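You operate a simulated robot arm through the tools that you are given. There is no shell and no other tool. Be economical: measure what you need, move in short steps, check, and stop when the job is done.

The job below is to be done with a simulated two-armed robot. You get a single attempt, and the scene is never put back.

## Task
Set the gold and silver spring collars to 10 mm and latch them.
Fine: each collar latch opens before its collar turns and shuts after.

Only the result counts: the job must be done as asked and must still hold three seconds after the hand-in. Knocking over, shifting, dropping, spilling or breaking anything else fails it.

## Robot
Two 7-joint arms with two-finger parallel grippers on one trunk, hanging from a carriage that runs on a gantry, over the field with the corners [-1270, 1506], [-1280, -794], [0, -800], [10, 1500] (x, y) and turns from -6.405 to 5.585 rad about z. Base frame: it is fixed where the carriage stands at the start and does not move with it; the origin is on the floor, on the carriage's upright axis, x ahead of it, y to its left, z up. Readings come in mm, rad, newtons and seconds.
The left shoulder is at the start at [40, 173, 1572], the right one opposite. With the tool pointing down near the work surface each hand reaches from about 280 to 780 mm from the robot's upright axis, wherever it stands, measured 20 degrees to its own side. Places, roughly: gold spring collar [700, 100, 1300]; silver spring collar [700, -500, 1300]; white collar latch [700, -300, 1300]; yellow collar latch [700, -200, 1300]. Payload 3.43 kg a hand.
The TCP of each hand is the grasp point between the finger pads, 30 mm short of the fingertips. In the tool frame z runs along the fingers and y along their closing line. Largest opening 94 mm; finger width 28, thickness 10; the body of the gripper, 50 by 96 mm, starts 55 mm behind the TCP.
Orientation is that of the tool frame in the base frame, as [roll, pitch, yaw] about the fixed x, y, z axes, in that order (R = Rz(yaw) Ry(pitch) Rx(roll)). With the fingers straight down and closing along the base's y, the tool's x points along the base's -x, its y along +y and its z along -z.

## Interface
- The arms move only by the tool jog_arm. It takes "left_deltas", "right_deltas" or both (then of equal length, played together; a hand with none holds still); each is a list that holds one entry, the list of rows, each a list of 7 numbers: the turn, a rotation vector about the tool's x, y, z in rad, then the shift along the tool's x, y, z in cm, then the opening, from 0 (shut) to 1 (fully open). In form: [[[rx, ry, rz, x, y, z, grip], ...]]. A call has 1 to 20 rows; each row is the pose to reach, as a shift and turn from the pose commanded when the call began, along the tool's axes at that moment. A row lasts 0.2 s, in which the tool goes at most 50 mm and 0.15 rad; a call with a longer step from one row to the next is refused whole, and so is a gripper value outside its range. Where a pose cannot be reached the arm comes as near as it can. A force on the tool above 90 N (or 10 N above the force at the start of the call, whichever is more), or a blocked arm, ends the call early, and 0.2 s more pass. The fingers move at their own pace (about 72 mm/s each) and stop on an object; they squeeze with about 38 N. The grip force told is the motor's: it shows also when the fingers shut on nothing. Time passes only in rows, and 0.2 s behind the last, so rows that repeat a pose let the fingers close. It gives the time, the measured TCP pose, the force on the tool (base axes), the opening and the grip force at its end, in the units of the frame above (readings bear some noise), with the torque about the TCP (base axes, N m) and any sound that the robot's microphone picked up.
- Cameras (640 x 400 px; columns grow to the right, rows downward): "scene" is now at [245.6, -25.6, 1870.2]; the picture's right is [-0.39, -0.92, 0.00], its down [-0.66, 0.28, -0.70] and it looks along [0.64, -0.27, -0.72] (base axes); focal length 261 px, centre (320, 200). "left" rides on the left gripper at [76, -14, -102] in its tool frame; the picture's right is [0.18, 0.98, 0.00], its down [-0.75, 0.14, -0.64] and it looks along [-0.63, 0.12, 0.77] (tool axes); focal length 243 px, centre (320, 200). "right" rides on the right gripper at [76, 14, -102] in its tool frame; the picture's right is [-0.18, 0.98, 0.00], its down [-0.75, -0.14, -0.64] and it looks along [-0.63, -0.12, 0.77] (tool axes); focal length 243 px, centre (320, 200). There is no depth. A picture from a camera that has moved, and an enlarged one, comes with that camera's place and axes in the base frame and with its lens. The place of the scene camera against the robot may be out by one fixed shift of up to 18 mm in any direction.
- camera(camera): a new picture of that camera. No time passes.
- lift_body(by): slides the trunk up (or, below 0, down) by that many mm; the arms and the scene camera ride with it, the base frame stays. It gives what a move gives, with no picture.
- steer(legs): drives the robot by 1 to 6 legs, each [ahead, left, turn to the left] in mm, mm and rad, along the robot's own axes; the way and the turn of a leg run together, so that a leg with both is an arc; at most 1500 mm and 3.142 rad a leg. The arms and the cameras ride along, it lands a little off, and it stops where it bumps. It keeps to its track: a leg is cut to what the track allows. It gives what a move gives.
- aim_head(pan, tilt): turns the head with the scene camera to pan (to the left, within 1.501 rad either way) and tilt (down, from -0.506 to 1.204), counted from straight ahead of the robot. It gives what a move gives.
- zoom(camera, box): a new picture of the part [left, top, right, bottom] of that camera's present view, enlarged. No time passes.
- close_job(): hands the job in; it is judged then, once.

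Go step by step. Nothing tells you exact positions but the pictures and the camera data: compare them with the known pose of the tool, close in by small moves and look again before you grip or let go. The budget is 120 turns and 92 pictures, counting those below and the enlarged ones. Unless the task says otherwise, let go and move clear before handing in, and close with one line.

The tools are called after "Emit:" as name(argument=value, ...) on one line, values as JSON. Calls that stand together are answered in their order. jog_arm: Moves the arms, as the interface text tells. Its arguments: {"type":"object","properties":{"left_deltas":{"type":"array","items":{"type":"array","items":{"type":"array","items":{"type":"number"}}}},"right_deltas":{"type":"array","items":{"type":"array","items":{"type":"array","items":{"type":"number"}}}}},"required":[]} The other tools are called the same way: lift_body (by) slides the trunk up or down; steer (legs) drives the base; aim_head (pan, tilt) turns the head that bears the scene camera; camera (camera) takes a picture; zoom (camera, box) takes an enlarged picture of a part of a camera's view; close_job () hands the job in.

At the start:

```text
time: 0.0
left_ee_pos: [512.8, 13.3, 1542.1]
left_tcp_rot: [-3.141, 0.0, 3.141]
left_ft_force: [0.1, -0.7, 0.1]
left_ft_torque: [-0.03, 0.01, 0.03]
left_grip_width: 93.9
left_finger_force: 0.1
right_ee_pos: [308.1, -243.2, 1561.7]
right_tcp_rot: [3.139, -0.001, -3.141]
right_ft_force: [0.1, 0.4, 0.3]
right_ft_torque: [-0.01, 0.01, -0.01]
right_grip_width: 94.0
right_finger_force: 0.1
trunk travel left (down, up): [-725.0, 56.0]
robot x, y, heading: [4.4, -3.0, 0.004]
head pan, tilt: [-0.398, 0.803]
```

scene: 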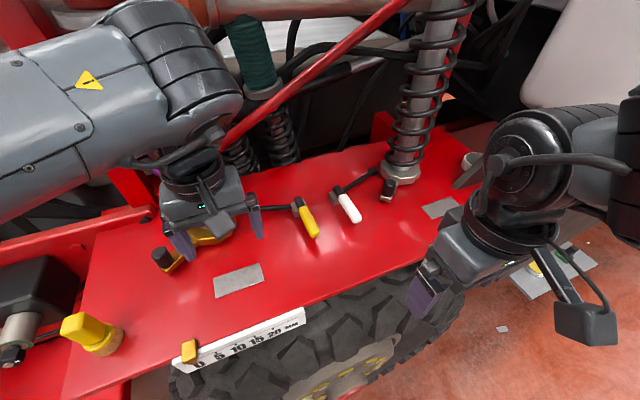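
right: 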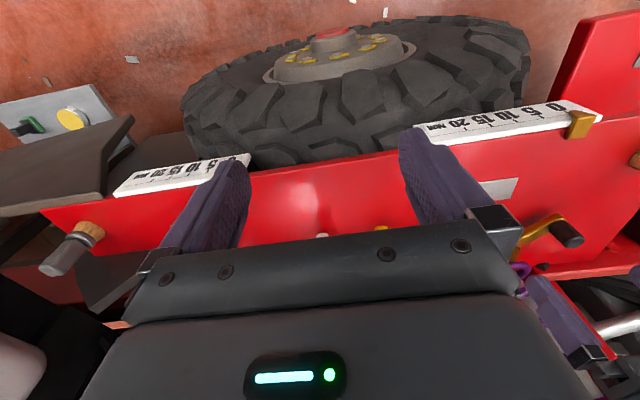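
left: 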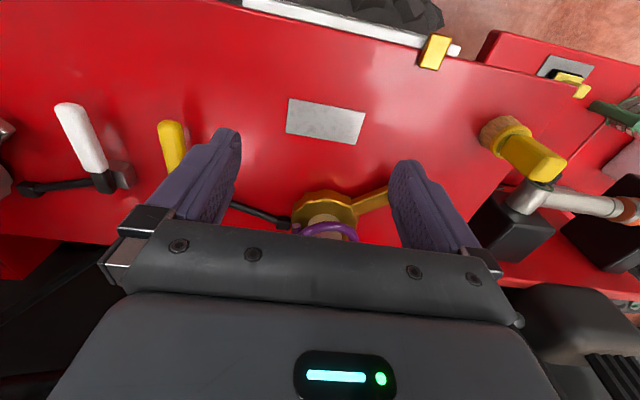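

I see a red panel with a gold collar under the left hand, yellow and white latch levers, and a silver collar to the right with scales along the near edge. I'll zoom in to see the details first.

Emit:
zoom(camera="scene", box=[140, 150, 340, 390])

Emit:
zoom(camera="scene", box=[280, 130, 480, 260])

Emit:
zoom(camera="right", box=[0, 90, 260, 310])

Emit:
zoom(camera="left", box=[220, 80, 460, 250])

```text
1.67 times, centred on (240, 270) of scene
camera zoom: at [245.6, -25.6, 1870.2], right [-0.39, -0.92, 0.0], down [-0.66, 0.28, -0.7], along [0.64, -0.27, -0.72], focal length 435 px, centre (453, 83)
```

zoom: 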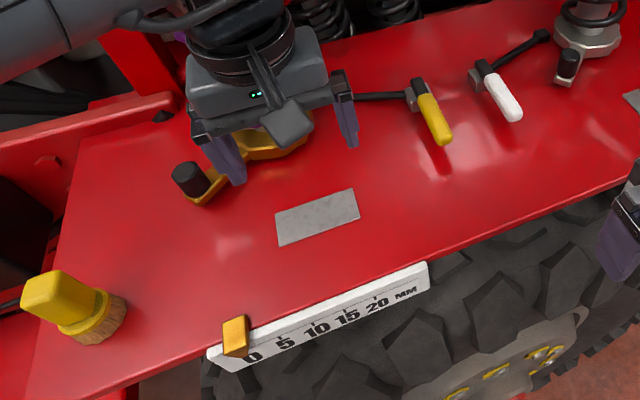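

```text
3.08 times, centred on (380, 195) of scene
camera zoom: at [245.6, -25.6, 1870.2], right [-0.39, -0.92, 0.0], down [-0.66, 0.28, -0.7], along [0.64, -0.27, -0.72], focal length 803 px, centre (135, 215)
```

zoom: 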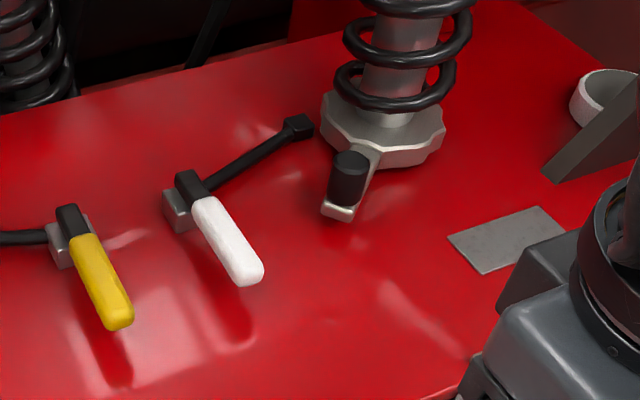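

```text
1.82 times, centred on (130, 200) of right
camera zoom: at [231.4, -228.5, 1665.2], right [0.18, 0.98, 0.0], down [0.75, -0.14, 0.64], along [0.63, -0.12, -0.77], focal length 441 px, centre (666, 200)
```

zoom: 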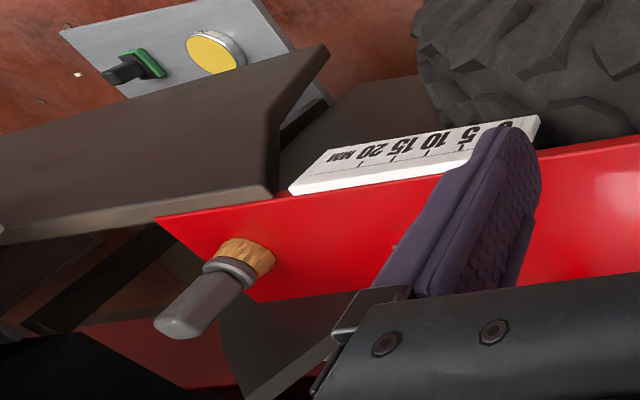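

```text
2.35 times, centred on (340, 165) of left
camera zoom: at [437.8, 0.3, 1644.0], right [-0.18, 0.98, 0.0], down [0.75, 0.14, 0.64], along [0.63, 0.12, -0.77], focal length 571 px, centre (273, 282)
```

zoom: 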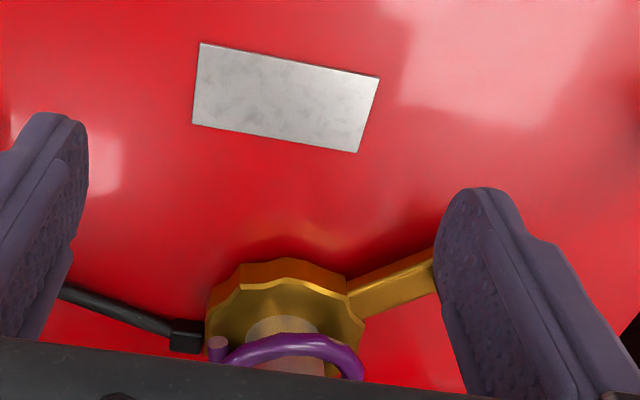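

The yellow latch's rod runs to the gold collar and the white latch's rod to the silver collar. I'll retract the left hand a little, then shift the robot right by about 200 mm so both collars are in reach.

Emit:
jog_arm(left_deltas=[[[0, 0, 0, 4, 0, -2, 1], [0, 0, 0, 8, 3, -4, 1], [0, 0, 0, 12, 6, -4, 1], [0, 0, 0, 14, 10, -4, 1]]])

Emit:
steer(legs=[[0, -200, 0]])

Emit:
aim_head(pan=0.0, tilt=0.75)

Emit:
camera(camera="scene")

Emit:
camera(camera="left")

Emit:
camera(camera="right")

```text
refused: row 2 steps farther than a row can; nothing moved
```

```text
time: 1.6
left_ee_pos: [512.9, -180.5, 1541.5]
left_tcp_rot: [-3.14, 0.0, -3.139]
left_ft_force: [-0.1, 0.9, 0.2]
left_ft_torque: [-0.01, 0.01, -0.02]
left_grip_width: 94.3
left_finger_force: 0.0
right_ee_pos: [308.8, -437.0, 1562.6]
right_tcp_rot: [3.141, 0.0, -3.139]
right_ft_force: [0.1, -0.1, 0.1]
right_ft_torque: [-0.02, 0.0, 0.01]
right_grip_width: 93.8
right_finger_force: 0.0
trunk travel left (down, up): [-725.0, 56.0]
robot x, y, heading: [1.6, -196.0, 0.005]
head pan, tilt: [-0.398, 0.803]
```

```text
time: 2.4
left_ee_pos: [513.9, -180.1, 1541.4]
left_tcp_rot: [-3.141, -0.001, -3.138]
left_ft_force: [-0.8, -0.2, 0.3]
left_ft_torque: [-0.01, 0.04, -0.01]
left_grip_width: 93.8
left_finger_force: 0.1
right_ee_pos: [308.7, -436.8, 1562.2]
right_tcp_rot: [3.141, 0.001, -3.139]
right_ft_force: [0.1, -0.1, -0.2]
right_ft_torque: [0.01, -0.01, 0.0]
right_grip_width: 94.0
right_finger_force: 0.0
trunk travel left (down, up): [-725.0, 56.0]
robot x, y, heading: [-2.0, -197.4, 0.003]
head pan, tilt: [0.0, 0.75]
```

```text
84 pictures are left
camera scene: at [253.7, -189.8, 1874.4], right [0.0, -1.0, 0.0], down [-0.68, 0.0, -0.73], along [0.73, 0.0, -0.68], focal length 261 px, centre (320, 200)
```

scene: 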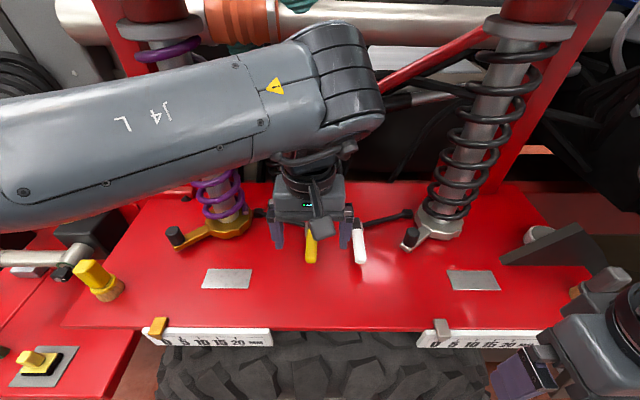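

```text
83 pictures are left
camera left: at [437.3, -194.2, 1644.0], right [-0.19, 0.98, 0.0], down [0.75, 0.14, 0.64], along [0.63, 0.12, -0.77], focal length 243 px, centre (320, 200)
```

left: 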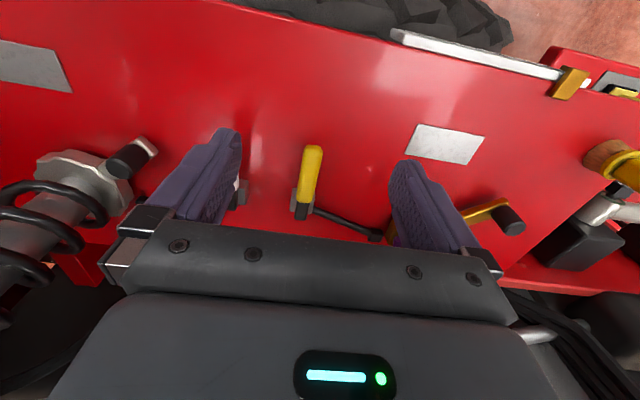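

```text
82 pictures are left
camera right: at [231.7, -423.9, 1665.2], right [0.18, 0.98, 0.0], down [0.75, -0.14, 0.64], along [0.63, -0.11, -0.77], focal length 243 px, centre (320, 200)
```

right: 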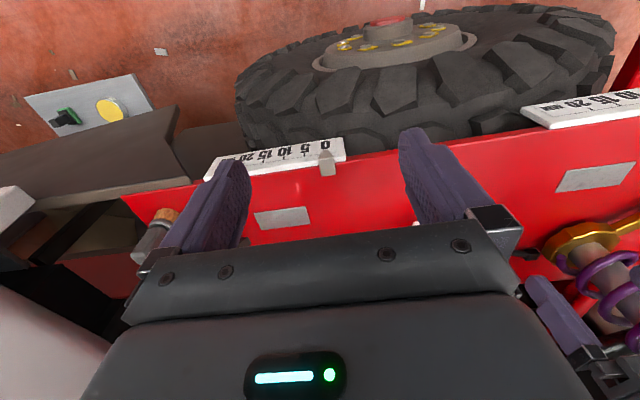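

Both scale pointers read 0. I'll pull the left hand back and up for a clear view of the latches.

Emit:
jog_arm(left_deltas=[[[0, 0, 0, 4, 0, 0, 1], [0, 0, 0, 8, 0, 0, 1], [0, 0, 0, 12, 0, 0, 1], [0, 0, 0, 16, 0, 0, 1]]])

Emit:
camera(camera="scene")

Emit:
camera(camera="left")

Emit:
zoom(camera="scene", box=[150, 190, 310, 290])

Emit:
zoom(camera="scene", box=[290, 190, 450, 290])

```text
time: 3.4
left_ee_pos: [416.3, -171.4, 1557.8]
left_tcp_rot: [-3.141, 0.002, -3.138]
left_ft_force: [0.7, -0.1, -0.2]
left_ft_torque: [0.0, 0.02, 0.02]
left_grip_width: 94.0
left_finger_force: 0.0
left hand out of reach, approached as far as the arm can: row 3, 4
right_ee_pos: [309.3, -436.8, 1561.6]
right_tcp_rot: [3.14, -0.001, -3.137]
right_ft_force: [0.0, -0.1, -0.1]
right_ft_torque: [0.02, 0.02, 0.01]
right_grip_width: 94.1
right_finger_force: 0.0
trunk travel left (down, up): [-725.0, 56.0]
robot x, y, heading: [-1.4, -194.1, 0.004]
head pan, tilt: [0.0, 0.75]
```

```text
81 pictures are left
camera scene: at [253.7, -189.7, 1874.4], right [0.0, -1.0, 0.0], down [-0.68, 0.0, -0.73], along [0.73, 0.0, -0.68], focal length 261 px, centre (320, 200)
```

scene: 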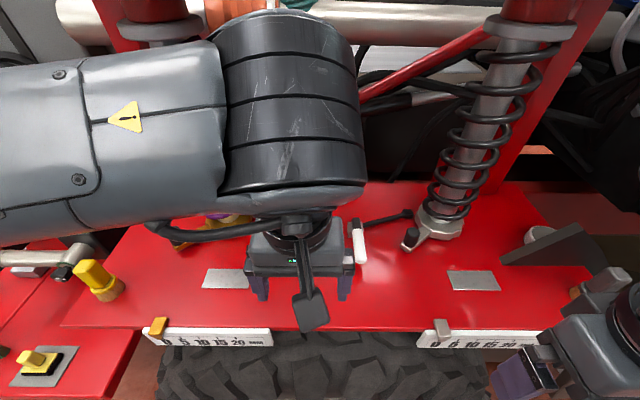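

```text
80 pictures are left
camera left: at [340.9, -185.2, 1660.2], right [-0.19, 0.98, 0.0], down [0.75, 0.14, 0.64], along [0.63, 0.12, -0.77], focal length 243 px, centre (320, 200)
```

left: 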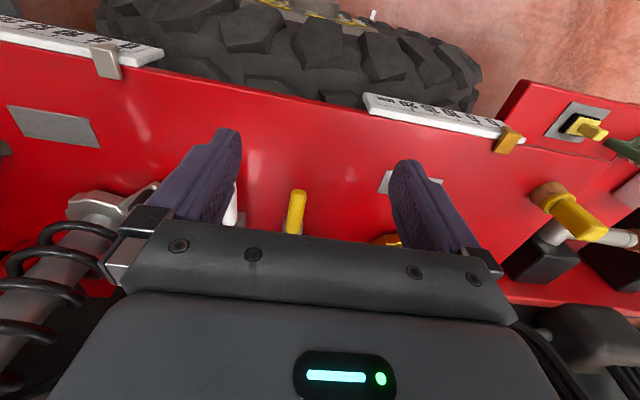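

```text
4.00 times, centred on (230, 240) of scene
camera zoom: at [253.7, -189.7, 1874.4], right [0.0, -1.0, 0.0], down [-0.68, 0.0, -0.73], along [0.73, 0.0, -0.68], focal length 1044 px, centre (680, 40)
```

zoom: 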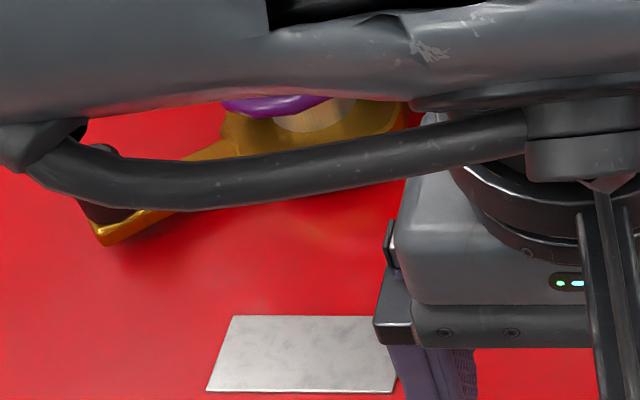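

```text
4.00 times, centred on (370, 240) of scene
camera zoom: at [253.7, -189.7, 1874.4], right [0.0, -1.0, 0.0], down [-0.68, 0.0, -0.73], along [0.73, 0.0, -0.68], focal length 1044 px, centre (120, 40)
```

zoom: 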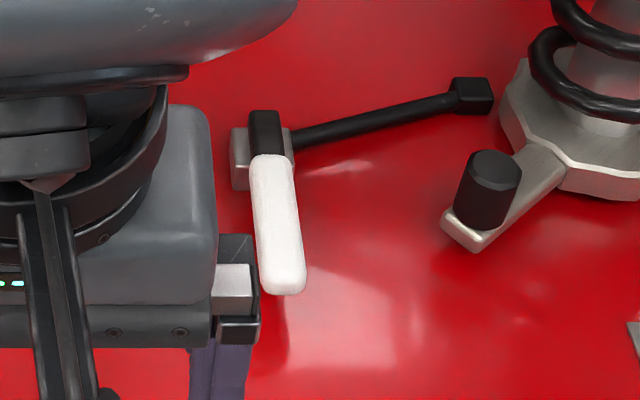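

I need a low-angle view of the latches. I'll move the left hand aside and bring the right hand closer, tilted forward.

Emit:
jog_arm(left_deltas=[[[0, 0, 0, 0, 4, 0, 1], [0, 0, 0, 0, 8, 0, 1], [0, 0, 0, 0, 12, 0, 1], [0, 0, 0, 0, 16, 0, 1]]], right_deltas=[[[0, -0.125, 0, -3, 2.5, 1, 1], [0, -0.25, 0, -6, 5, 2, 1], [0, -0.375, 0, -9, 8, 3, 1], [0, -0.5, 0, -12, 10.5, 4, 1]]])

Emit:
camera(camera="right")

Emit:
camera(camera="left")

Emit:
camera(camera="scene")

```text
time: 4.4
left_ee_pos: [417.5, -8.4, 1554.3]
left_tcp_rot: [-3.139, 0.001, -3.137]
left_ft_force: [-0.1, -0.1, 0.5]
left_ft_torque: [0.03, -0.01, -0.01]
left_grip_width: 94.3
left_finger_force: 0.1
right_ee_pos: [454.2, -383.1, 1543.8]
right_tcp_rot: [3.139, 0.503, -3.139]
right_ft_force: [0.0, -0.1, 0.0]
right_ft_torque: [0.01, -0.02, 0.01]
right_grip_width: 94.0
right_finger_force: 0.1
right hand out of reach, approached as far as the arm can: row 2, 3, 4
trunk travel left (down, up): [-725.0, 56.0]
robot x, y, heading: [0.8, -197.8, 0.002]
head pan, tilt: [0.0, 0.75]
```

```text
77 pictures are left
camera right: at [338.0, -369.8, 1597.6], right [0.16, 0.98, 0.09], down [0.35, -0.14, 0.93], along [0.92, -0.11, -0.37], focal length 243 px, centre (320, 200)
```

right: 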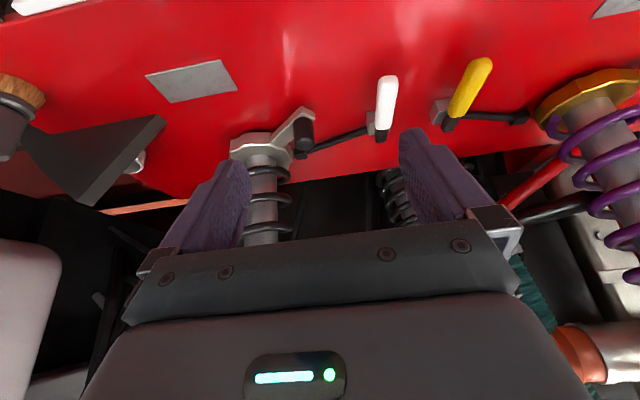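

```text
76 pictures are left
camera left: at [340.9, -21.7, 1656.8], right [-0.19, 0.98, 0.0], down [0.75, 0.14, 0.64], along [0.63, 0.12, -0.77], focal length 243 px, centre (320, 200)
```

left: 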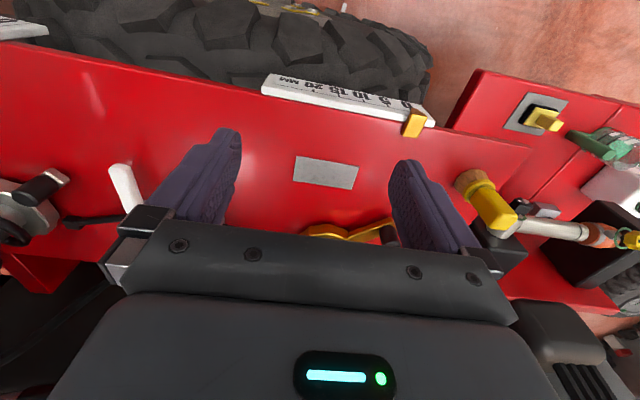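

```text
75 pictures are left
camera scene: at [253.6, -189.8, 1874.4], right [0.0, -1.0, 0.0], down [-0.68, 0.0, -0.73], along [0.73, 0.0, -0.68], focal length 261 px, centre (320, 200)
```

scene: 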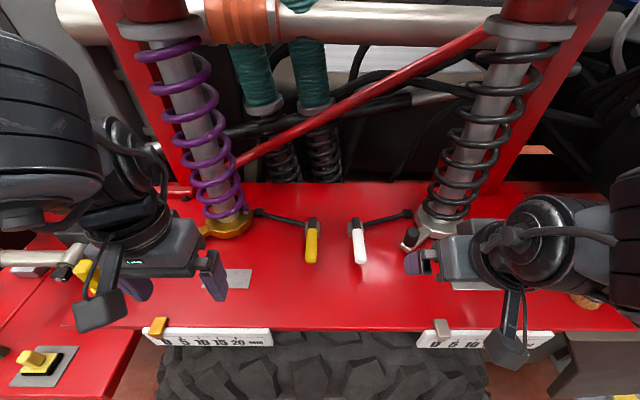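

Clear view now. I'll zoom in on the latches from both angles.

Emit:
zoom(camera="right", box=[360, 30, 560, 155])

Emit:
zoom(camera="scene", box=[230, 190, 390, 290])

Emit:
zoom(camera="right", box=[220, 60, 420, 185])

```text
3.20 times, centred on (460, 92) of right
camera zoom: at [338.0, -369.8, 1597.6], right [0.16, 0.98, 0.09], down [0.35, -0.14, 0.93], along [0.92, -0.11, -0.37], focal length 776 px, centre (-128, 544)
```

zoom: 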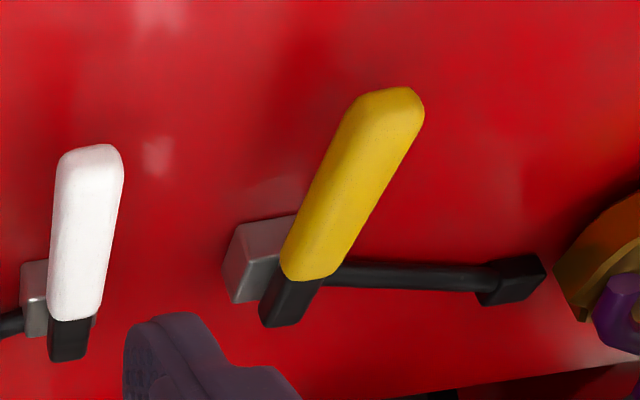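

```text
4.00 times, centred on (310, 240) of scene
camera zoom: at [253.6, -189.8, 1874.4], right [0.0, -1.0, 0.0], down [-0.68, 0.0, -0.73], along [0.73, 0.0, -0.68], focal length 1044 px, centre (360, 40)
```

zoom: 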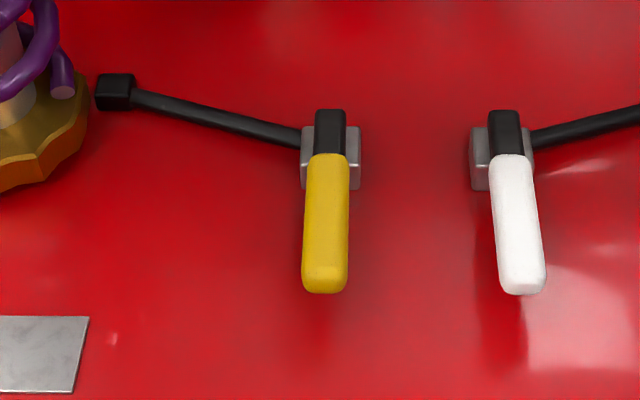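

```text
3.20 times, centred on (320, 122) of right
camera zoom: at [338.0, -369.8, 1597.6], right [0.16, 0.98, 0.09], down [0.35, -0.14, 0.93], along [0.92, -0.11, -0.37], focal length 776 px, centre (320, 448)
```

zoom: 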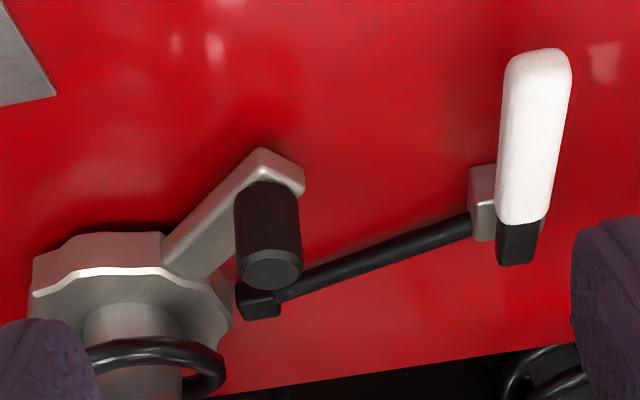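

The latch handles lie flat, along x, about 35 mm above the panel (z≈1288); the yellow tip is near (604, -172, 1325). I'll bring the left hand above the yellow handle.

Emit:
jog_arm(left_deltas=[[[0, 0, 0, -3, -2.7, 1, 1], [0, 0, 0, -6, -5.4, 2, 1], [0, 0, 0, -9, -8.1, 4, 1], [0, 0, 0, -12, -10.8, 6, 1], [0, 0, 0, -15, -13.5, 8, 1], [0, 0, 0, -18, -16.2, 10, 1]]])

Emit:
camera(camera="left")

Emit:
camera(camera="right")

```text
time: 5.8
left_ee_pos: [598.9, -171.0, 1455.5]
left_tcp_rot: [3.14, 0.0, 3.141]
left_ft_force: [0.7, 0.0, 0.4]
left_ft_torque: [-0.01, 0.04, 0.0]
left_grip_width: 94.0
left_finger_force: 0.1
right_ee_pos: [453.6, -382.4, 1543.9]
right_tcp_rot: [3.141, 0.502, -3.137]
right_ft_force: [-0.2, -0.3, -0.8]
right_ft_torque: [0.02, -0.05, 0.01]
right_grip_width: 93.9
right_finger_force: 0.0
trunk travel left (down, up): [-725.0, 56.0]
robot x, y, heading: [-3.3, -197.7, 0.002]
head pan, tilt: [0.0, 0.75]
```

```text
71 pictures are left
camera left: at [522.7, -185.1, 1558.1], right [-0.19, 0.98, 0.0], down [0.75, 0.14, 0.64], along [0.63, 0.12, -0.77], focal length 243 px, centre (320, 200)
```

left: 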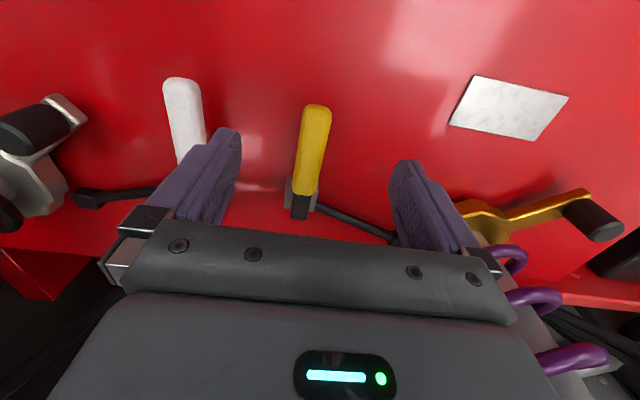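

```text
70 pictures are left
camera right: at [337.7, -369.8, 1597.9], right [0.16, 0.98, 0.09], down [0.35, -0.14, 0.92], along [0.92, -0.11, -0.37], focal length 243 px, centre (320, 200)
```

right: 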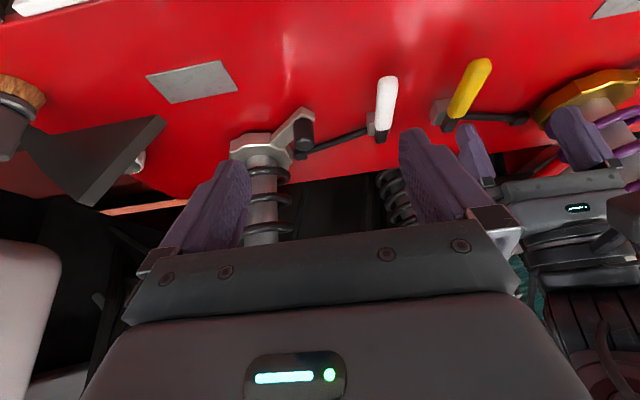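

The hand is centred over the yellow handle. Going down to z≈1326 at x≈640, then closing gently.

Emit:
jog_arm(left_deltas=[[[0, 0, 0, -2, 0, 3, 1], [0, 0, 0, -4, 0, 6, 1], [0, 0, 0, -4, 0, 9, 1], [0, 0, 0, -4, 0, 11, 1], [0, 0, 0, -4, 0, 13, 1], [0, 0, 0, -4, 0, 13, 1]]])

Emit:
camera(camera="left")

Emit:
zoom(camera="right", box=[360, 30, 600, 180])

```text
time: 7.2
left_ee_pos: [639.4, -170.5, 1327.7]
left_tcp_rot: [-3.141, -0.001, -3.138]
left_ft_force: [0.9, -0.3, 0.8]
left_ft_torque: [0.01, 0.0, 0.02]
left_grip_width: 94.2
left_finger_force: 0.1
right_ee_pos: [454.2, -382.7, 1544.1]
right_tcp_rot: [3.141, 0.501, -3.137]
right_ft_force: [-0.3, -0.8, -0.3]
right_ft_torque: [0.01, -0.02, 0.0]
right_grip_width: 93.9
right_finger_force: 0.0
trunk travel left (down, up): [-725.0, 56.0]
robot x, y, heading: [-5.1, -193.2, 0.007]
head pan, tilt: [0.0, 0.75]
```

```text
69 pictures are left
camera left: at [562.8, -185.1, 1429.4], right [-0.19, 0.98, 0.0], down [0.75, 0.14, 0.64], along [0.63, 0.12, -0.77], focal length 243 px, centre (320, 200)
```

left: 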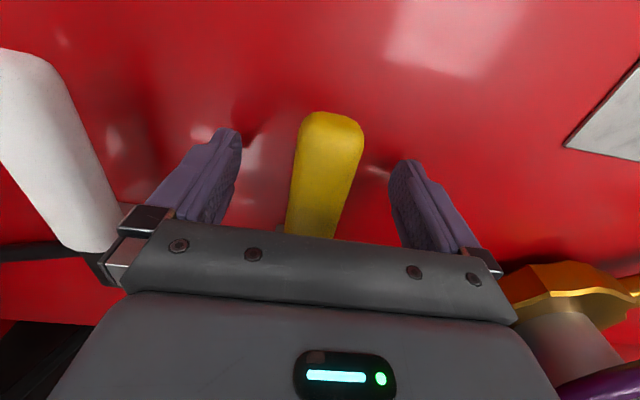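

```text
2.67 times, centred on (480, 105) of right
camera zoom: at [337.8, -369.8, 1597.8], right [0.16, 0.98, 0.09], down [0.35, -0.14, 0.92], along [0.92, -0.11, -0.37], focal length 647 px, centre (-107, 453)
```

zoom: 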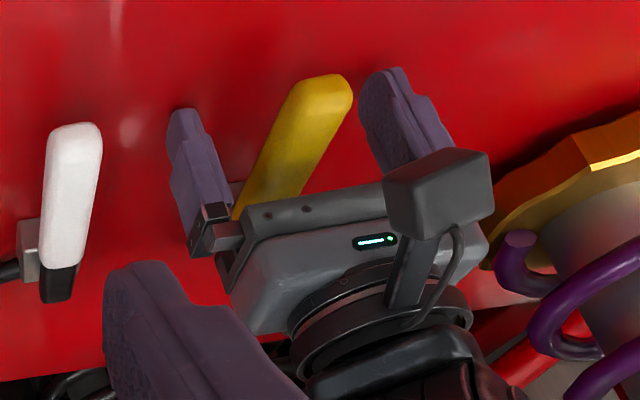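

The handle is between the pads. Closing, then a small trial lift of 12 mm.

Emit:
jog_arm(left_deltas=[[[0, 0, 0, 0, 0, 0, 0], [0, 0, 0, 0, 0, 0, 0], [0, 0, 0, 0, 0, 0, 0], [0, 0, 0, 0, 0, 0, 0], [0, 0, 0, 0, 0, -0.6, 0], [0, 0, 0, 0, 0, -1.2, 0], [0, 0, 0, 0, 0, -1.2, 0]]])

Emit:
zoom(camera="right", box=[360, 30, 600, 180])

```text
time: 8.8
left_ee_pos: [636.1, -173.4, 1337.7]
left_tcp_rot: [-3.141, -0.003, -3.14]
left_ft_force: [6.7, -7.8, -17.1]
left_ft_torque: [0.18, 1.22, -0.39]
left_grip_width: 32.1
left_finger_force: 45.1
right_ee_pos: [452.9, -384.0, 1543.0]
right_tcp_rot: [3.14, 0.499, -3.138]
right_ft_force: [0.1, 0.0, -0.4]
right_ft_torque: [0.02, 0.0, -0.03]
right_grip_width: 94.0
right_finger_force: 0.2
trunk travel left (down, up): [-725.0, 56.0]
robot x, y, heading: [-0.2, -197.1, 0.009]
head pan, tilt: [0.0, 0.75]
```

```text
2.67 times, centred on (480, 105) of right
camera zoom: at [337.3, -370.4, 1597.7], right [0.16, 0.98, 0.09], down [0.35, -0.14, 0.92], along [0.92, -0.11, -0.37], focal length 647 px, centre (-107, 453)
```

zoom: 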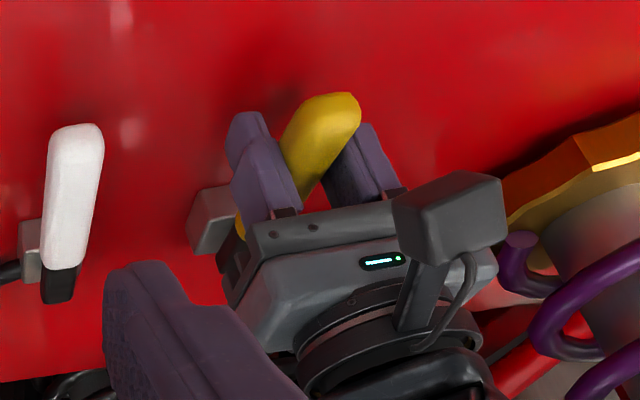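

The lever rises with moderate resistance, so it lifts. I'll follow the arc, turning the hand with the handle.

Emit:
jog_arm(left_deltas=[[[0, 0.1, 0, -0.57, 0, -0.85, 0], [0, 0.175, 0, -0.9, 0, -1.6, 0], [0, 0.25, 0, -1.26, 0, -2.29, 0], [0, 0.325, 0, -1.7, 0, -2.95, 0], [0, 0.4, 0, -2.15, 0, -3.61, 0], [0, 0.5, 0, -2.85, 0, -4.42, 0], [0, 0.5, 0, -2.85, 0, -4.42, 0]]])

Emit:
camera(camera="right")

Emit:
camera(camera="scene")

```text
time: 10.4
left_ee_pos: [518.4, -223.4, 1360.4]
left_tcp_rot: [-3.139, -0.46, -3.138]
left_ft_force: [-1.2, -0.5, -0.5]
left_ft_torque: [-0.02, -0.01, -0.02]
left_grip_width: 0.0
left_finger_force: 33.3
left hand out of reach, approached as far as the arm can: row 1, 2, 3, 4, 5, 6, 7
right_ee_pos: [453.8, -383.0, 1543.6]
right_tcp_rot: [3.141, 0.502, -3.138]
right_ft_force: [-0.6, -0.2, -0.1]
right_ft_torque: [0.02, 0.01, 0.0]
right_grip_width: 94.2
right_finger_force: 0.1
trunk travel left (down, up): [-725.0, 56.0]
robot x, y, heading: [2.2, -196.6, 0.001]
head pan, tilt: [0.0, 0.75]
```

```text
66 pictures are left
camera right: at [337.9, -369.8, 1597.9], right [0.16, 0.98, 0.09], down [0.35, -0.14, 0.92], along [0.92, -0.11, -0.37], focal length 243 px, centre (320, 200)
```

right: 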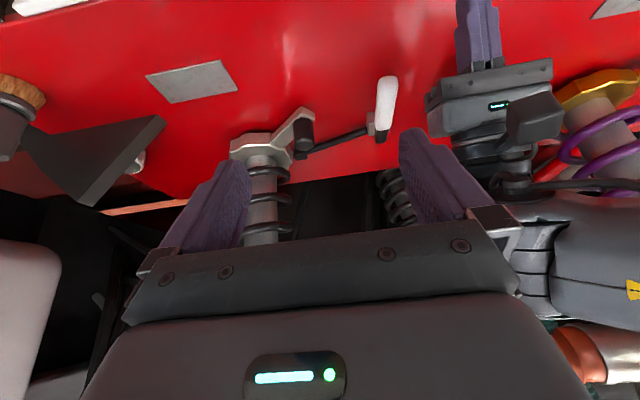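

```text
65 pictures are left
camera scene: at [253.7, -189.7, 1874.5], right [0.0, -1.0, 0.0], down [-0.68, 0.0, -0.73], along [0.73, 0.0, -0.68], focal length 261 px, centre (320, 200)
```

scene: 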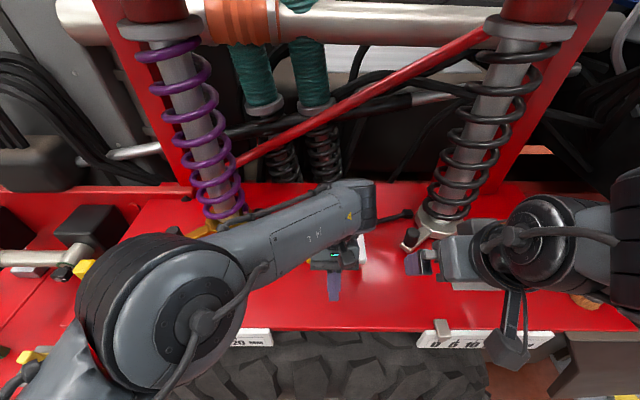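

The wrist cannot tilt that way there, so the hand slid off the handle. I'll go back to a straight-down posture, clear and higher, and look at the lever.

Emit:
jog_arm(left_deltas=[[[0, 0, 0, 3.4, 0, -0.5, 0], [0, -0.1, 0, 6.8, 0, -0.9, 0], [0, -0.2, 0, 10.2, 0, -1.3, 0], [0, -0.3, 0, 13.5, 0, -1.75, 0], [0, -0.4, 0, 13.5, 0, -1.75, 0], [0, -0.5, 0, 13.5, 0, -1.75, 0], [0, -0.5, 0, 13.5, 0, -1.75, 0]]])

Emit:
camera(camera="left")

Emit:
zoom(camera="right", box=[360, 30, 600, 180])

```text
time: 12.0
left_ee_pos: [449.0, -203.6, 1469.5]
left_tcp_rot: [3.141, -0.025, -3.139]
left_ft_force: [0.5, 0.0, 0.3]
left_ft_torque: [0.03, 0.02, 0.01]
left_grip_width: 0.0
left_finger_force: 32.7
left hand out of reach, approached as far as the arm can: row 4, 5, 6, 7
right_ee_pos: [454.6, -383.1, 1543.1]
right_tcp_rot: [3.14, 0.501, -3.137]
right_ft_force: [-0.5, -0.3, 0.1]
right_ft_torque: [0.0, -0.01, -0.03]
right_grip_width: 94.1
right_finger_force: 0.1
trunk travel left (down, up): [-725.0, 56.0]
robot x, y, heading: [-3.7, -194.9, 0.003]
head pan, tilt: [0.0, 0.75]
```

```text
64 pictures are left
camera left: at [375.7, -217.3, 1573.6], right [-0.19, 0.98, 0.0], down [0.77, 0.14, 0.62], along [0.61, 0.12, -0.78], focal length 243 px, centre (320, 200)
```

left: 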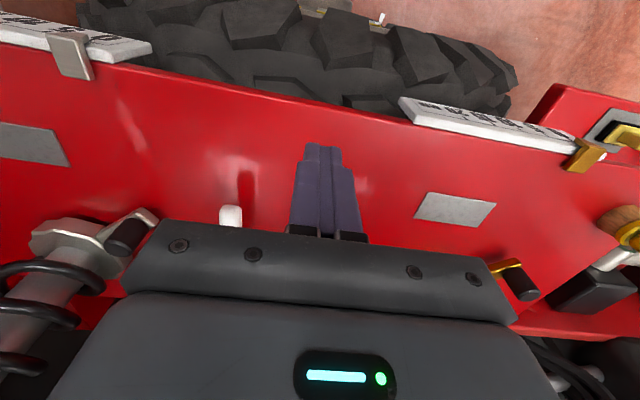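

```text
2.67 times, centred on (480, 105) of right
camera zoom: at [337.8, -369.8, 1597.9], right [0.16, 0.98, 0.09], down [0.35, -0.14, 0.92], along [0.92, -0.11, -0.37], focal length 647 px, centre (-107, 453)
```

zoom: 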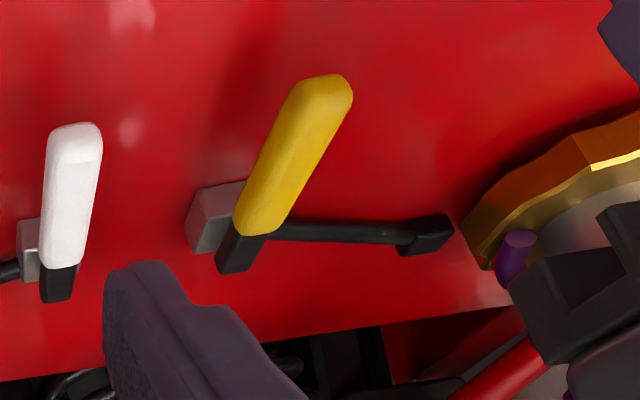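

The yellow latch is unharmed and back in its original place. I'll re-approach with straight-down fingers and lift without tilting the wrist, so the handle pivots between the pads.

Emit:
jog_arm(left_deltas=[[[0, 0, 0, -4, 1, 0, 1], [0, -0.025, 0, -8, 2, 0, 1], [0, -0.025, 0, -12, 3, 0, 1], [0, -0.025, 0, -16, 3.26, 0, 1], [0, -0.025, 0, -19, 3.26, 0, 1], [0, -0.025, 0, -19, 3.26, 0, 1]]])

Emit:
camera(camera="left")

```text
time: 13.4
left_ee_pos: [638.1, -172.3, 1466.8]
left_tcp_rot: [-3.139, 0.026, -3.138]
left_ft_force: [0.1, 1.4, 0.4]
left_ft_torque: [0.0, -0.01, -0.01]
left_grip_width: 93.9
left_finger_force: 0.0
right_ee_pos: [453.3, -383.2, 1543.4]
right_tcp_rot: [3.14, 0.5, -3.138]
right_ft_force: [0.7, -0.2, -0.2]
right_ft_torque: [0.0, 0.0, 0.0]
right_grip_width: 94.0
right_finger_force: 0.1
trunk travel left (down, up): [-725.0, 56.0]
robot x, y, heading: [-0.7, -198.5, 0.005]
head pan, tilt: [0.0, 0.75]
```

```text
62 pictures are left
camera left: at [560.0, -185.7, 1567.6], right [-0.19, 0.98, -0.01], down [0.74, 0.14, 0.66], along [0.65, 0.12, -0.75], focal length 243 px, centre (320, 200)
```

left: 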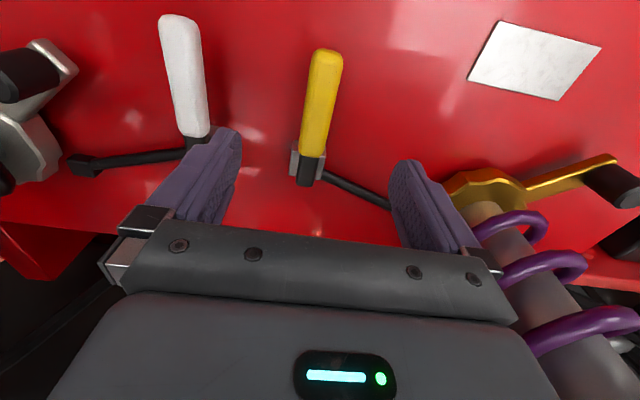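

Emit:
jog_arm(left_deltas=[[[0, 0.026, 0, 0, 0, 4, 1], [0, 0.026, 0, 0, 0, 8, 1], [0, 0.026, 0, 0, 0, 12, 1], [0, 0.026, 0, 0, 0, 13.9, 1], [0, 0.026, 0, 0, 0, 13.9, 0], [0, 0.026, 0, 0, 0, 13.9, 0], [0, 0.026, 0, 0, 0, 13.9, 0], [0, 0.026, 0, 0, 0, 13.9, 0], [0, 0.026, 0, 0, 0, 12.9, 0], [0, 0.026, 0, -0.2, 0, 11.9, 0], [0, 0.026, 0, -0.4, 0, 10.9, 0]]])

Emit:
zoom(camera="right", box=[360, 30, 600, 180])

```text
time: 15.8
left_ee_pos: [644.1, -173.1, 1358.4]
left_tcp_rot: [-3.14, -0.003, -3.139]
left_ft_force: [-0.6, -3.0, -15.6]
left_ft_torque: [-0.01, 1.16, -0.49]
left_grip_width: 32.5
left_finger_force: 45.0
right_ee_pos: [453.2, -384.0, 1543.2]
right_tcp_rot: [3.14, 0.498, -3.139]
right_ft_force: [0.0, 1.1, 0.2]
right_ft_torque: [0.02, 0.02, 0.05]
right_grip_width: 94.0
right_finger_force: 0.1
trunk travel left (down, up): [-725.0, 56.0]
robot x, y, heading: [-5.9, -200.5, 0.002]
head pan, tilt: [0.0, 0.75]
```

```text
2.67 times, centred on (480, 105) of right
camera zoom: at [336.8, -370.0, 1597.4], right [0.16, 0.98, 0.09], down [0.35, -0.14, 0.92], along [0.92, -0.11, -0.37], focal length 647 px, centre (-107, 453)
```

zoom: 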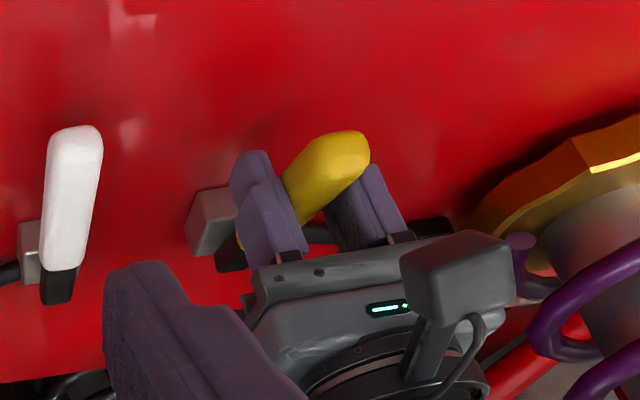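

The handle lifts freely with a steady ~15 N. Continuing along the arc.

Emit:
jog_arm(left_deltas=[[[0, 0, 0, -0.58, 0, -1.47, 0], [0, 0, 0, -1.36, 0, -2.83, 0], [0, 0, 0, -2.35, 0, -4.06, 0], [0, 0, 0, -3.5, 0, -5.12, 0]]])

Emit:
zoom(camera="right", box=[360, 30, 600, 180])

```text
time: 16.8
left_ee_pos: [647.9, -172.3, 1396.9]
left_tcp_rot: [3.137, 0.005, -3.129]
left_ft_force: [24.5, 20.8, -20.1]
left_ft_torque: [-0.18, -0.07, -0.34]
left_grip_width: 32.0
left_finger_force: 45.4
left hand out of reach, approached as far as the arm can: row 2, 3, 4
right_ee_pos: [454.5, -380.3, 1544.6]
right_tcp_rot: [3.139, 0.502, -3.138]
right_ft_force: [0.3, 0.1, 0.7]
right_ft_torque: [0.0, -0.04, -0.01]
right_grip_width: 94.1
right_finger_force: 0.0
trunk travel left (down, up): [-725.0, 56.0]
robot x, y, heading: [0.1, -198.3, 0.009]
head pan, tilt: [0.0, 0.75]
```

```text
2.67 times, centred on (480, 105) of right
camera zoom: at [338.7, -367.9, 1597.8], right [0.16, 0.98, 0.09], down [0.35, -0.14, 0.92], along [0.92, -0.11, -0.37], focal length 647 px, centre (-107, 453)
```

zoom: 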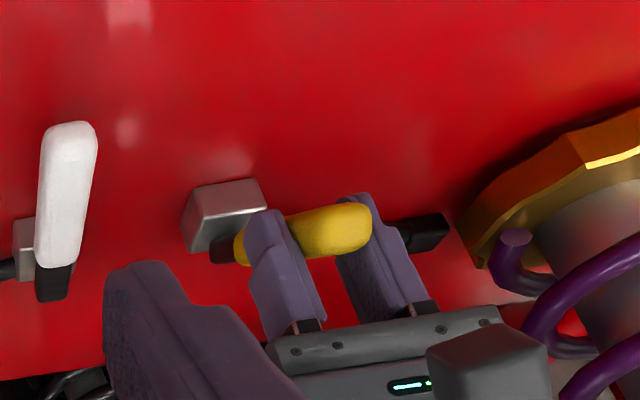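

The straight-down hand reaches its limit here. Tilting the fingers forward extends the reach, so I'll do that while continuing the arc.

Emit:
jog_arm(left_deltas=[[[0, -0.12, 0, -0.5, 0, -0.3, 0], [0, -0.24, 0, -1.2, 0, -0.8, 0], [0, -0.36, 0, -2.0, 0, -1.4, 0], [0, -0.48, 0, -3.0, 0, -2.0, 0]]])

Emit:
zoom(camera="right", box=[360, 30, 600, 180])

```text
time: 17.8
left_ee_pos: [673.0, -173.0, 1415.8]
left_tcp_rot: [3.128, 0.474, -3.137]
left_ft_force: [-17.3, 31.1, 0.8]
left_ft_torque: [0.28, 1.47, -0.51]
left_grip_width: 27.5
left_finger_force: 44.6
right_ee_pos: [451.8, -379.5, 1542.0]
right_tcp_rot: [3.136, 0.499, -3.14]
right_ft_force: [1.3, 0.0, 1.3]
right_ft_torque: [0.03, -0.03, 0.02]
right_grip_width: 93.9
right_finger_force: 0.0
trunk travel left (down, up): [-725.0, 56.0]
robot x, y, heading: [0.1, -194.7, -0.004]
head pan, tilt: [0.0, 0.75]
```

```text
2.67 times, centred on (480, 105) of right
camera zoom: at [336.6, -367.8, 1596.8], right [0.16, 0.98, 0.09], down [0.36, -0.14, 0.92], along [0.92, -0.11, -0.37], focal length 647 px, centre (-107, 453)
```

zoom: 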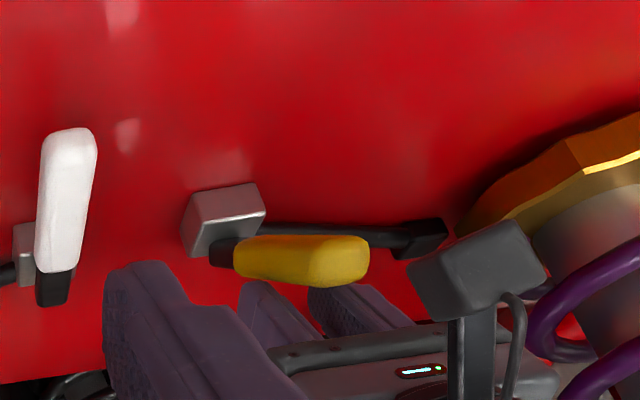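

The grip is now only near the handle's end. I'll open, retreat along the tool axis and see whether the handle stays up.

Emit:
jog_arm(left_deltas=[[[0, 0, 0, 0, 0, 0, 1], [0, 0, 0, 0, 0, 0, 1], [0, 0, 0, 0, 0, -4, 1], [0, 0, 0, 0, 0, -8, 1]]])

Emit:
camera(camera="right")

Emit:
camera(camera="left")

```text
time: 18.8
left_ee_pos: [637.5, -181.1, 1488.3]
left_tcp_rot: [-3.14, 0.48, -3.138]
left_ft_force: [0.1, 0.0, -0.4]
left_ft_torque: [0.01, 0.02, -0.04]
left_grip_width: 94.2
left_finger_force: 0.2
right_ee_pos: [454.7, -382.4, 1544.9]
right_tcp_rot: [3.14, 0.501, -3.138]
right_ft_force: [-0.2, -0.3, -0.5]
right_ft_torque: [0.04, 0.03, 0.0]
right_grip_width: 93.7
right_finger_force: 0.0
trunk travel left (down, up): [-725.0, 56.0]
robot x, y, heading: [-2.1, -194.0, 0.005]
head pan, tilt: [0.0, 0.75]
```

```text
58 pictures are left
camera right: at [337.8, -369.8, 1597.8], right [0.16, 0.98, 0.09], down [0.35, -0.14, 0.92], along [0.92, -0.11, -0.37], focal length 243 px, centre (320, 200)
```

right: 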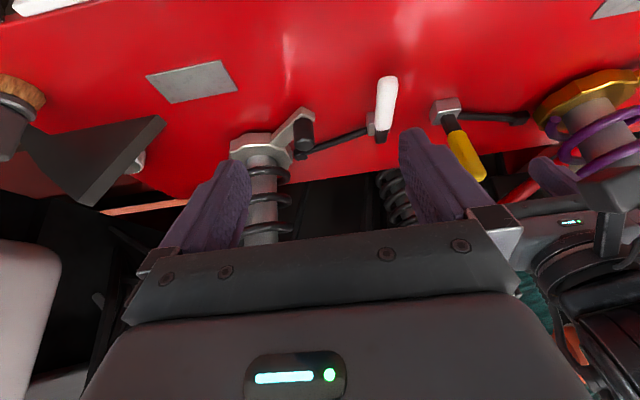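

```text
57 pictures are left
camera left: at [523.7, -194.9, 1544.7], right [-0.17, 0.98, -0.08], down [0.37, 0.14, 0.92], along [0.91, 0.12, -0.39], focal length 243 px, centre (320, 200)
```

left: 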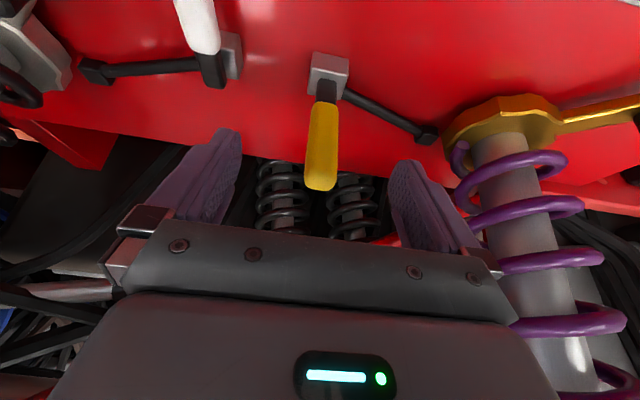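

The yellow latch snapped over and now stands open (tip near (690, -174, 1457)). Next is the gold collar: I'll retract the left hand and drive left so it can see and reach the knob.

Emit:
jog_arm(left_deltas=[[[0, 0, 0, 2, 0, -3, 1], [0, 0.12, 0, 4, 0, -6, 1], [0, 0.24, 0, 6.5, 0, -8, 1], [0, 0.36, 0, 9, 0, -9, 1], [0, 0.48, 0, 9, 0, -9, 1]]])

Emit:
steer(legs=[[0, 120, 0]])

Emit:
camera(camera="left")

Emit:
camera(camera="scene")

```text
time: 20.0
left_ee_pos: [518.8, -180.9, 1528.7]
left_tcp_rot: [3.141, -0.003, -3.137]
left_ft_force: [0.1, 0.3, -0.6]
left_ft_torque: [-0.02, 0.01, 0.01]
left_grip_width: 94.1
left_finger_force: 0.1
right_ee_pos: [454.2, -383.2, 1543.3]
right_tcp_rot: [3.141, 0.5, -3.14]
right_ft_force: [-0.1, -0.5, 0.2]
right_ft_torque: [0.0, 0.02, -0.02]
right_grip_width: 94.0
right_finger_force: 0.0
trunk travel left (down, up): [-725.0, 56.0]
robot x, y, heading: [-1.6, -194.3, 0.009]
head pan, tilt: [0.0, 0.75]
```

```text
time: 21.3
left_ee_pos: [517.2, -61.0, 1529.0]
left_tcp_rot: [3.14, 0.001, -3.138]
left_ft_force: [0.0, -0.5, 0.7]
left_ft_torque: [-0.01, -0.01, 0.01]
left_grip_width: 93.9
left_finger_force: 0.1
right_ee_pos: [453.8, -265.4, 1543.4]
right_tcp_rot: [3.139, 0.501, -3.139]
right_ft_force: [1.5, 1.0, -0.8]
right_ft_torque: [0.06, 0.01, -0.01]
right_grip_width: 93.9
right_finger_force: 0.1
trunk travel left (down, up): [-725.0, 56.0]
robot x, y, heading: [0.6, -79.5, 0.005]
head pan, tilt: [0.0, 0.75]
```

```text
56 pictures are left
camera left: at [441.5, -75.7, 1630.6], right [-0.19, 0.98, 0.0], down [0.75, 0.14, 0.64], along [0.63, 0.12, -0.77], focal length 243 px, centre (320, 200)
```

left: 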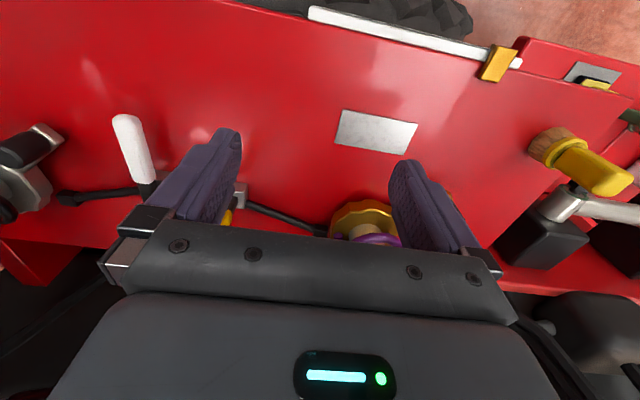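

```text
55 pictures are left
camera scene: at [253.2, -72.2, 1874.4], right [0.0, -1.0, 0.0], down [-0.68, 0.0, -0.73], along [0.73, 0.0, -0.68], focal length 261 px, centre (320, 200)
```

scene: 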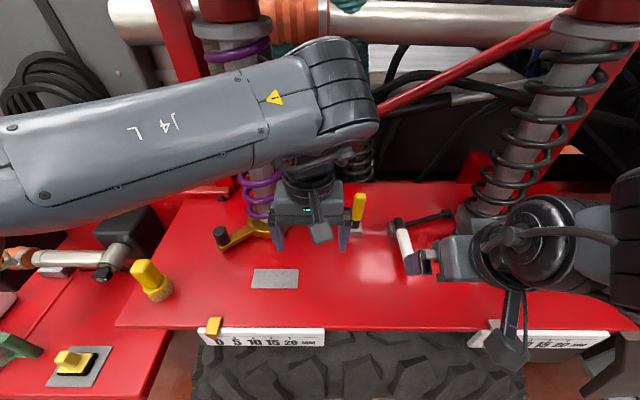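

The gold knob looks to be near (690, 186). I'll bring the left hand near it for a direct look.

Emit:
jog_arm(left_deltas=[[[0, 0, 0, 0, 4.5, 0, 1], [0, 0, 0, 0, 9, 0, 1], [0, 0, 0, 0, 13.5, 0, 1], [0, 0, 0, -2, 18, 0, 1], [0, 0, 0, -4, 22, 0, 1], [0, 0, 0, -4, 24, 2, 1]]])

Emit:
camera(camera="left")

Emit:
camera(camera="scene")

```text
time: 22.7
left_ee_pos: [557.9, 176.4, 1509.0]
left_tcp_rot: [-3.141, 0.0, -3.139]
left_ft_force: [-0.2, -0.8, 0.1]
left_ft_torque: [-0.01, 0.01, -0.03]
left_grip_width: 93.9
left_finger_force: 0.1
right_ee_pos: [453.1, -266.0, 1543.3]
right_tcp_rot: [3.14, 0.499, -3.138]
right_ft_force: [0.5, -0.7, -0.8]
right_ft_torque: [0.01, 0.0, 0.06]
right_grip_width: 93.9
right_finger_force: 0.0
trunk travel left (down, up): [-725.0, 56.0]
robot x, y, heading: [-0.5, -74.4, -0.001]
head pan, tilt: [0.0, 0.75]
```

```text
54 pictures are left
camera left: at [481.6, 163.6, 1610.7], right [-0.19, 0.98, 0.0], down [0.75, 0.14, 0.64], along [0.63, 0.12, -0.77], focal length 243 px, centre (320, 200)
```

left: 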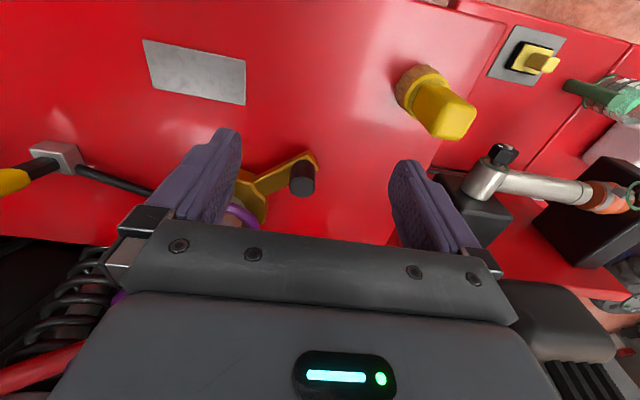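

```text
53 pictures are left
camera scene: at [253.2, -72.2, 1874.4], right [0.0, -1.0, 0.0], down [-0.68, 0.0, -0.73], along [0.73, 0.0, -0.68], focal length 261 px, centre (320, 200)
```

scene: 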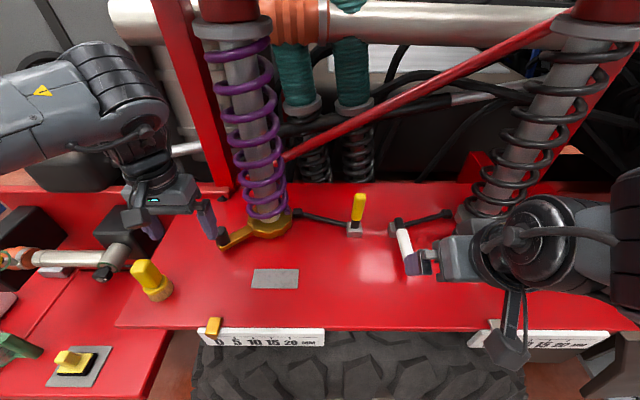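

Gold knob axis is estimated at (664, 174), top ≈1362; collar centre ≈(748, 68), radius ≈135. Moving above the knob for a check.

Emit:
jog_arm(left_deltas=[[[0, 0, 0, -3.5, 0, 3, 1], [0, 0, 0, -7, 0, 6, 1], [0, 0, 0, -10.6, -0.1, 9, 1], [0, 0, 0, -10.6, -0.2, 11, 1]]])

Emit:
camera(camera="left")

```text
time: 23.7
left_ee_pos: [661.0, 176.3, 1395.5]
left_tcp_rot: [-3.14, -0.001, -3.14]
left_ft_force: [-0.1, -0.2, 0.2]
left_ft_torque: [-0.01, 0.0, -0.01]
left_grip_width: 93.9
left_finger_force: 0.1
right_ee_pos: [453.5, -267.1, 1544.1]
right_tcp_rot: [3.139, 0.501, -3.138]
right_ft_force: [-0.3, 0.1, 0.0]
right_ft_torque: [0.0, 0.0, 0.0]
right_grip_width: 94.0
right_finger_force: 0.0
trunk travel left (down, up): [-725.0, 56.0]
robot x, y, heading: [-3.9, -76.1, 0.003]
head pan, tilt: [0.0, 0.75]
```

```text
52 pictures are left
camera left: at [586.3, 161.4, 1499.1], right [-0.19, 0.98, 0.0], down [0.75, 0.14, 0.64], along [0.63, 0.12, -0.77], focal length 243 px, centre (320, 200)
```

left: 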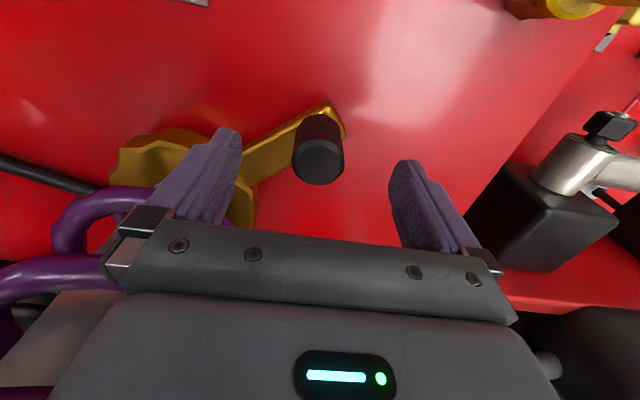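

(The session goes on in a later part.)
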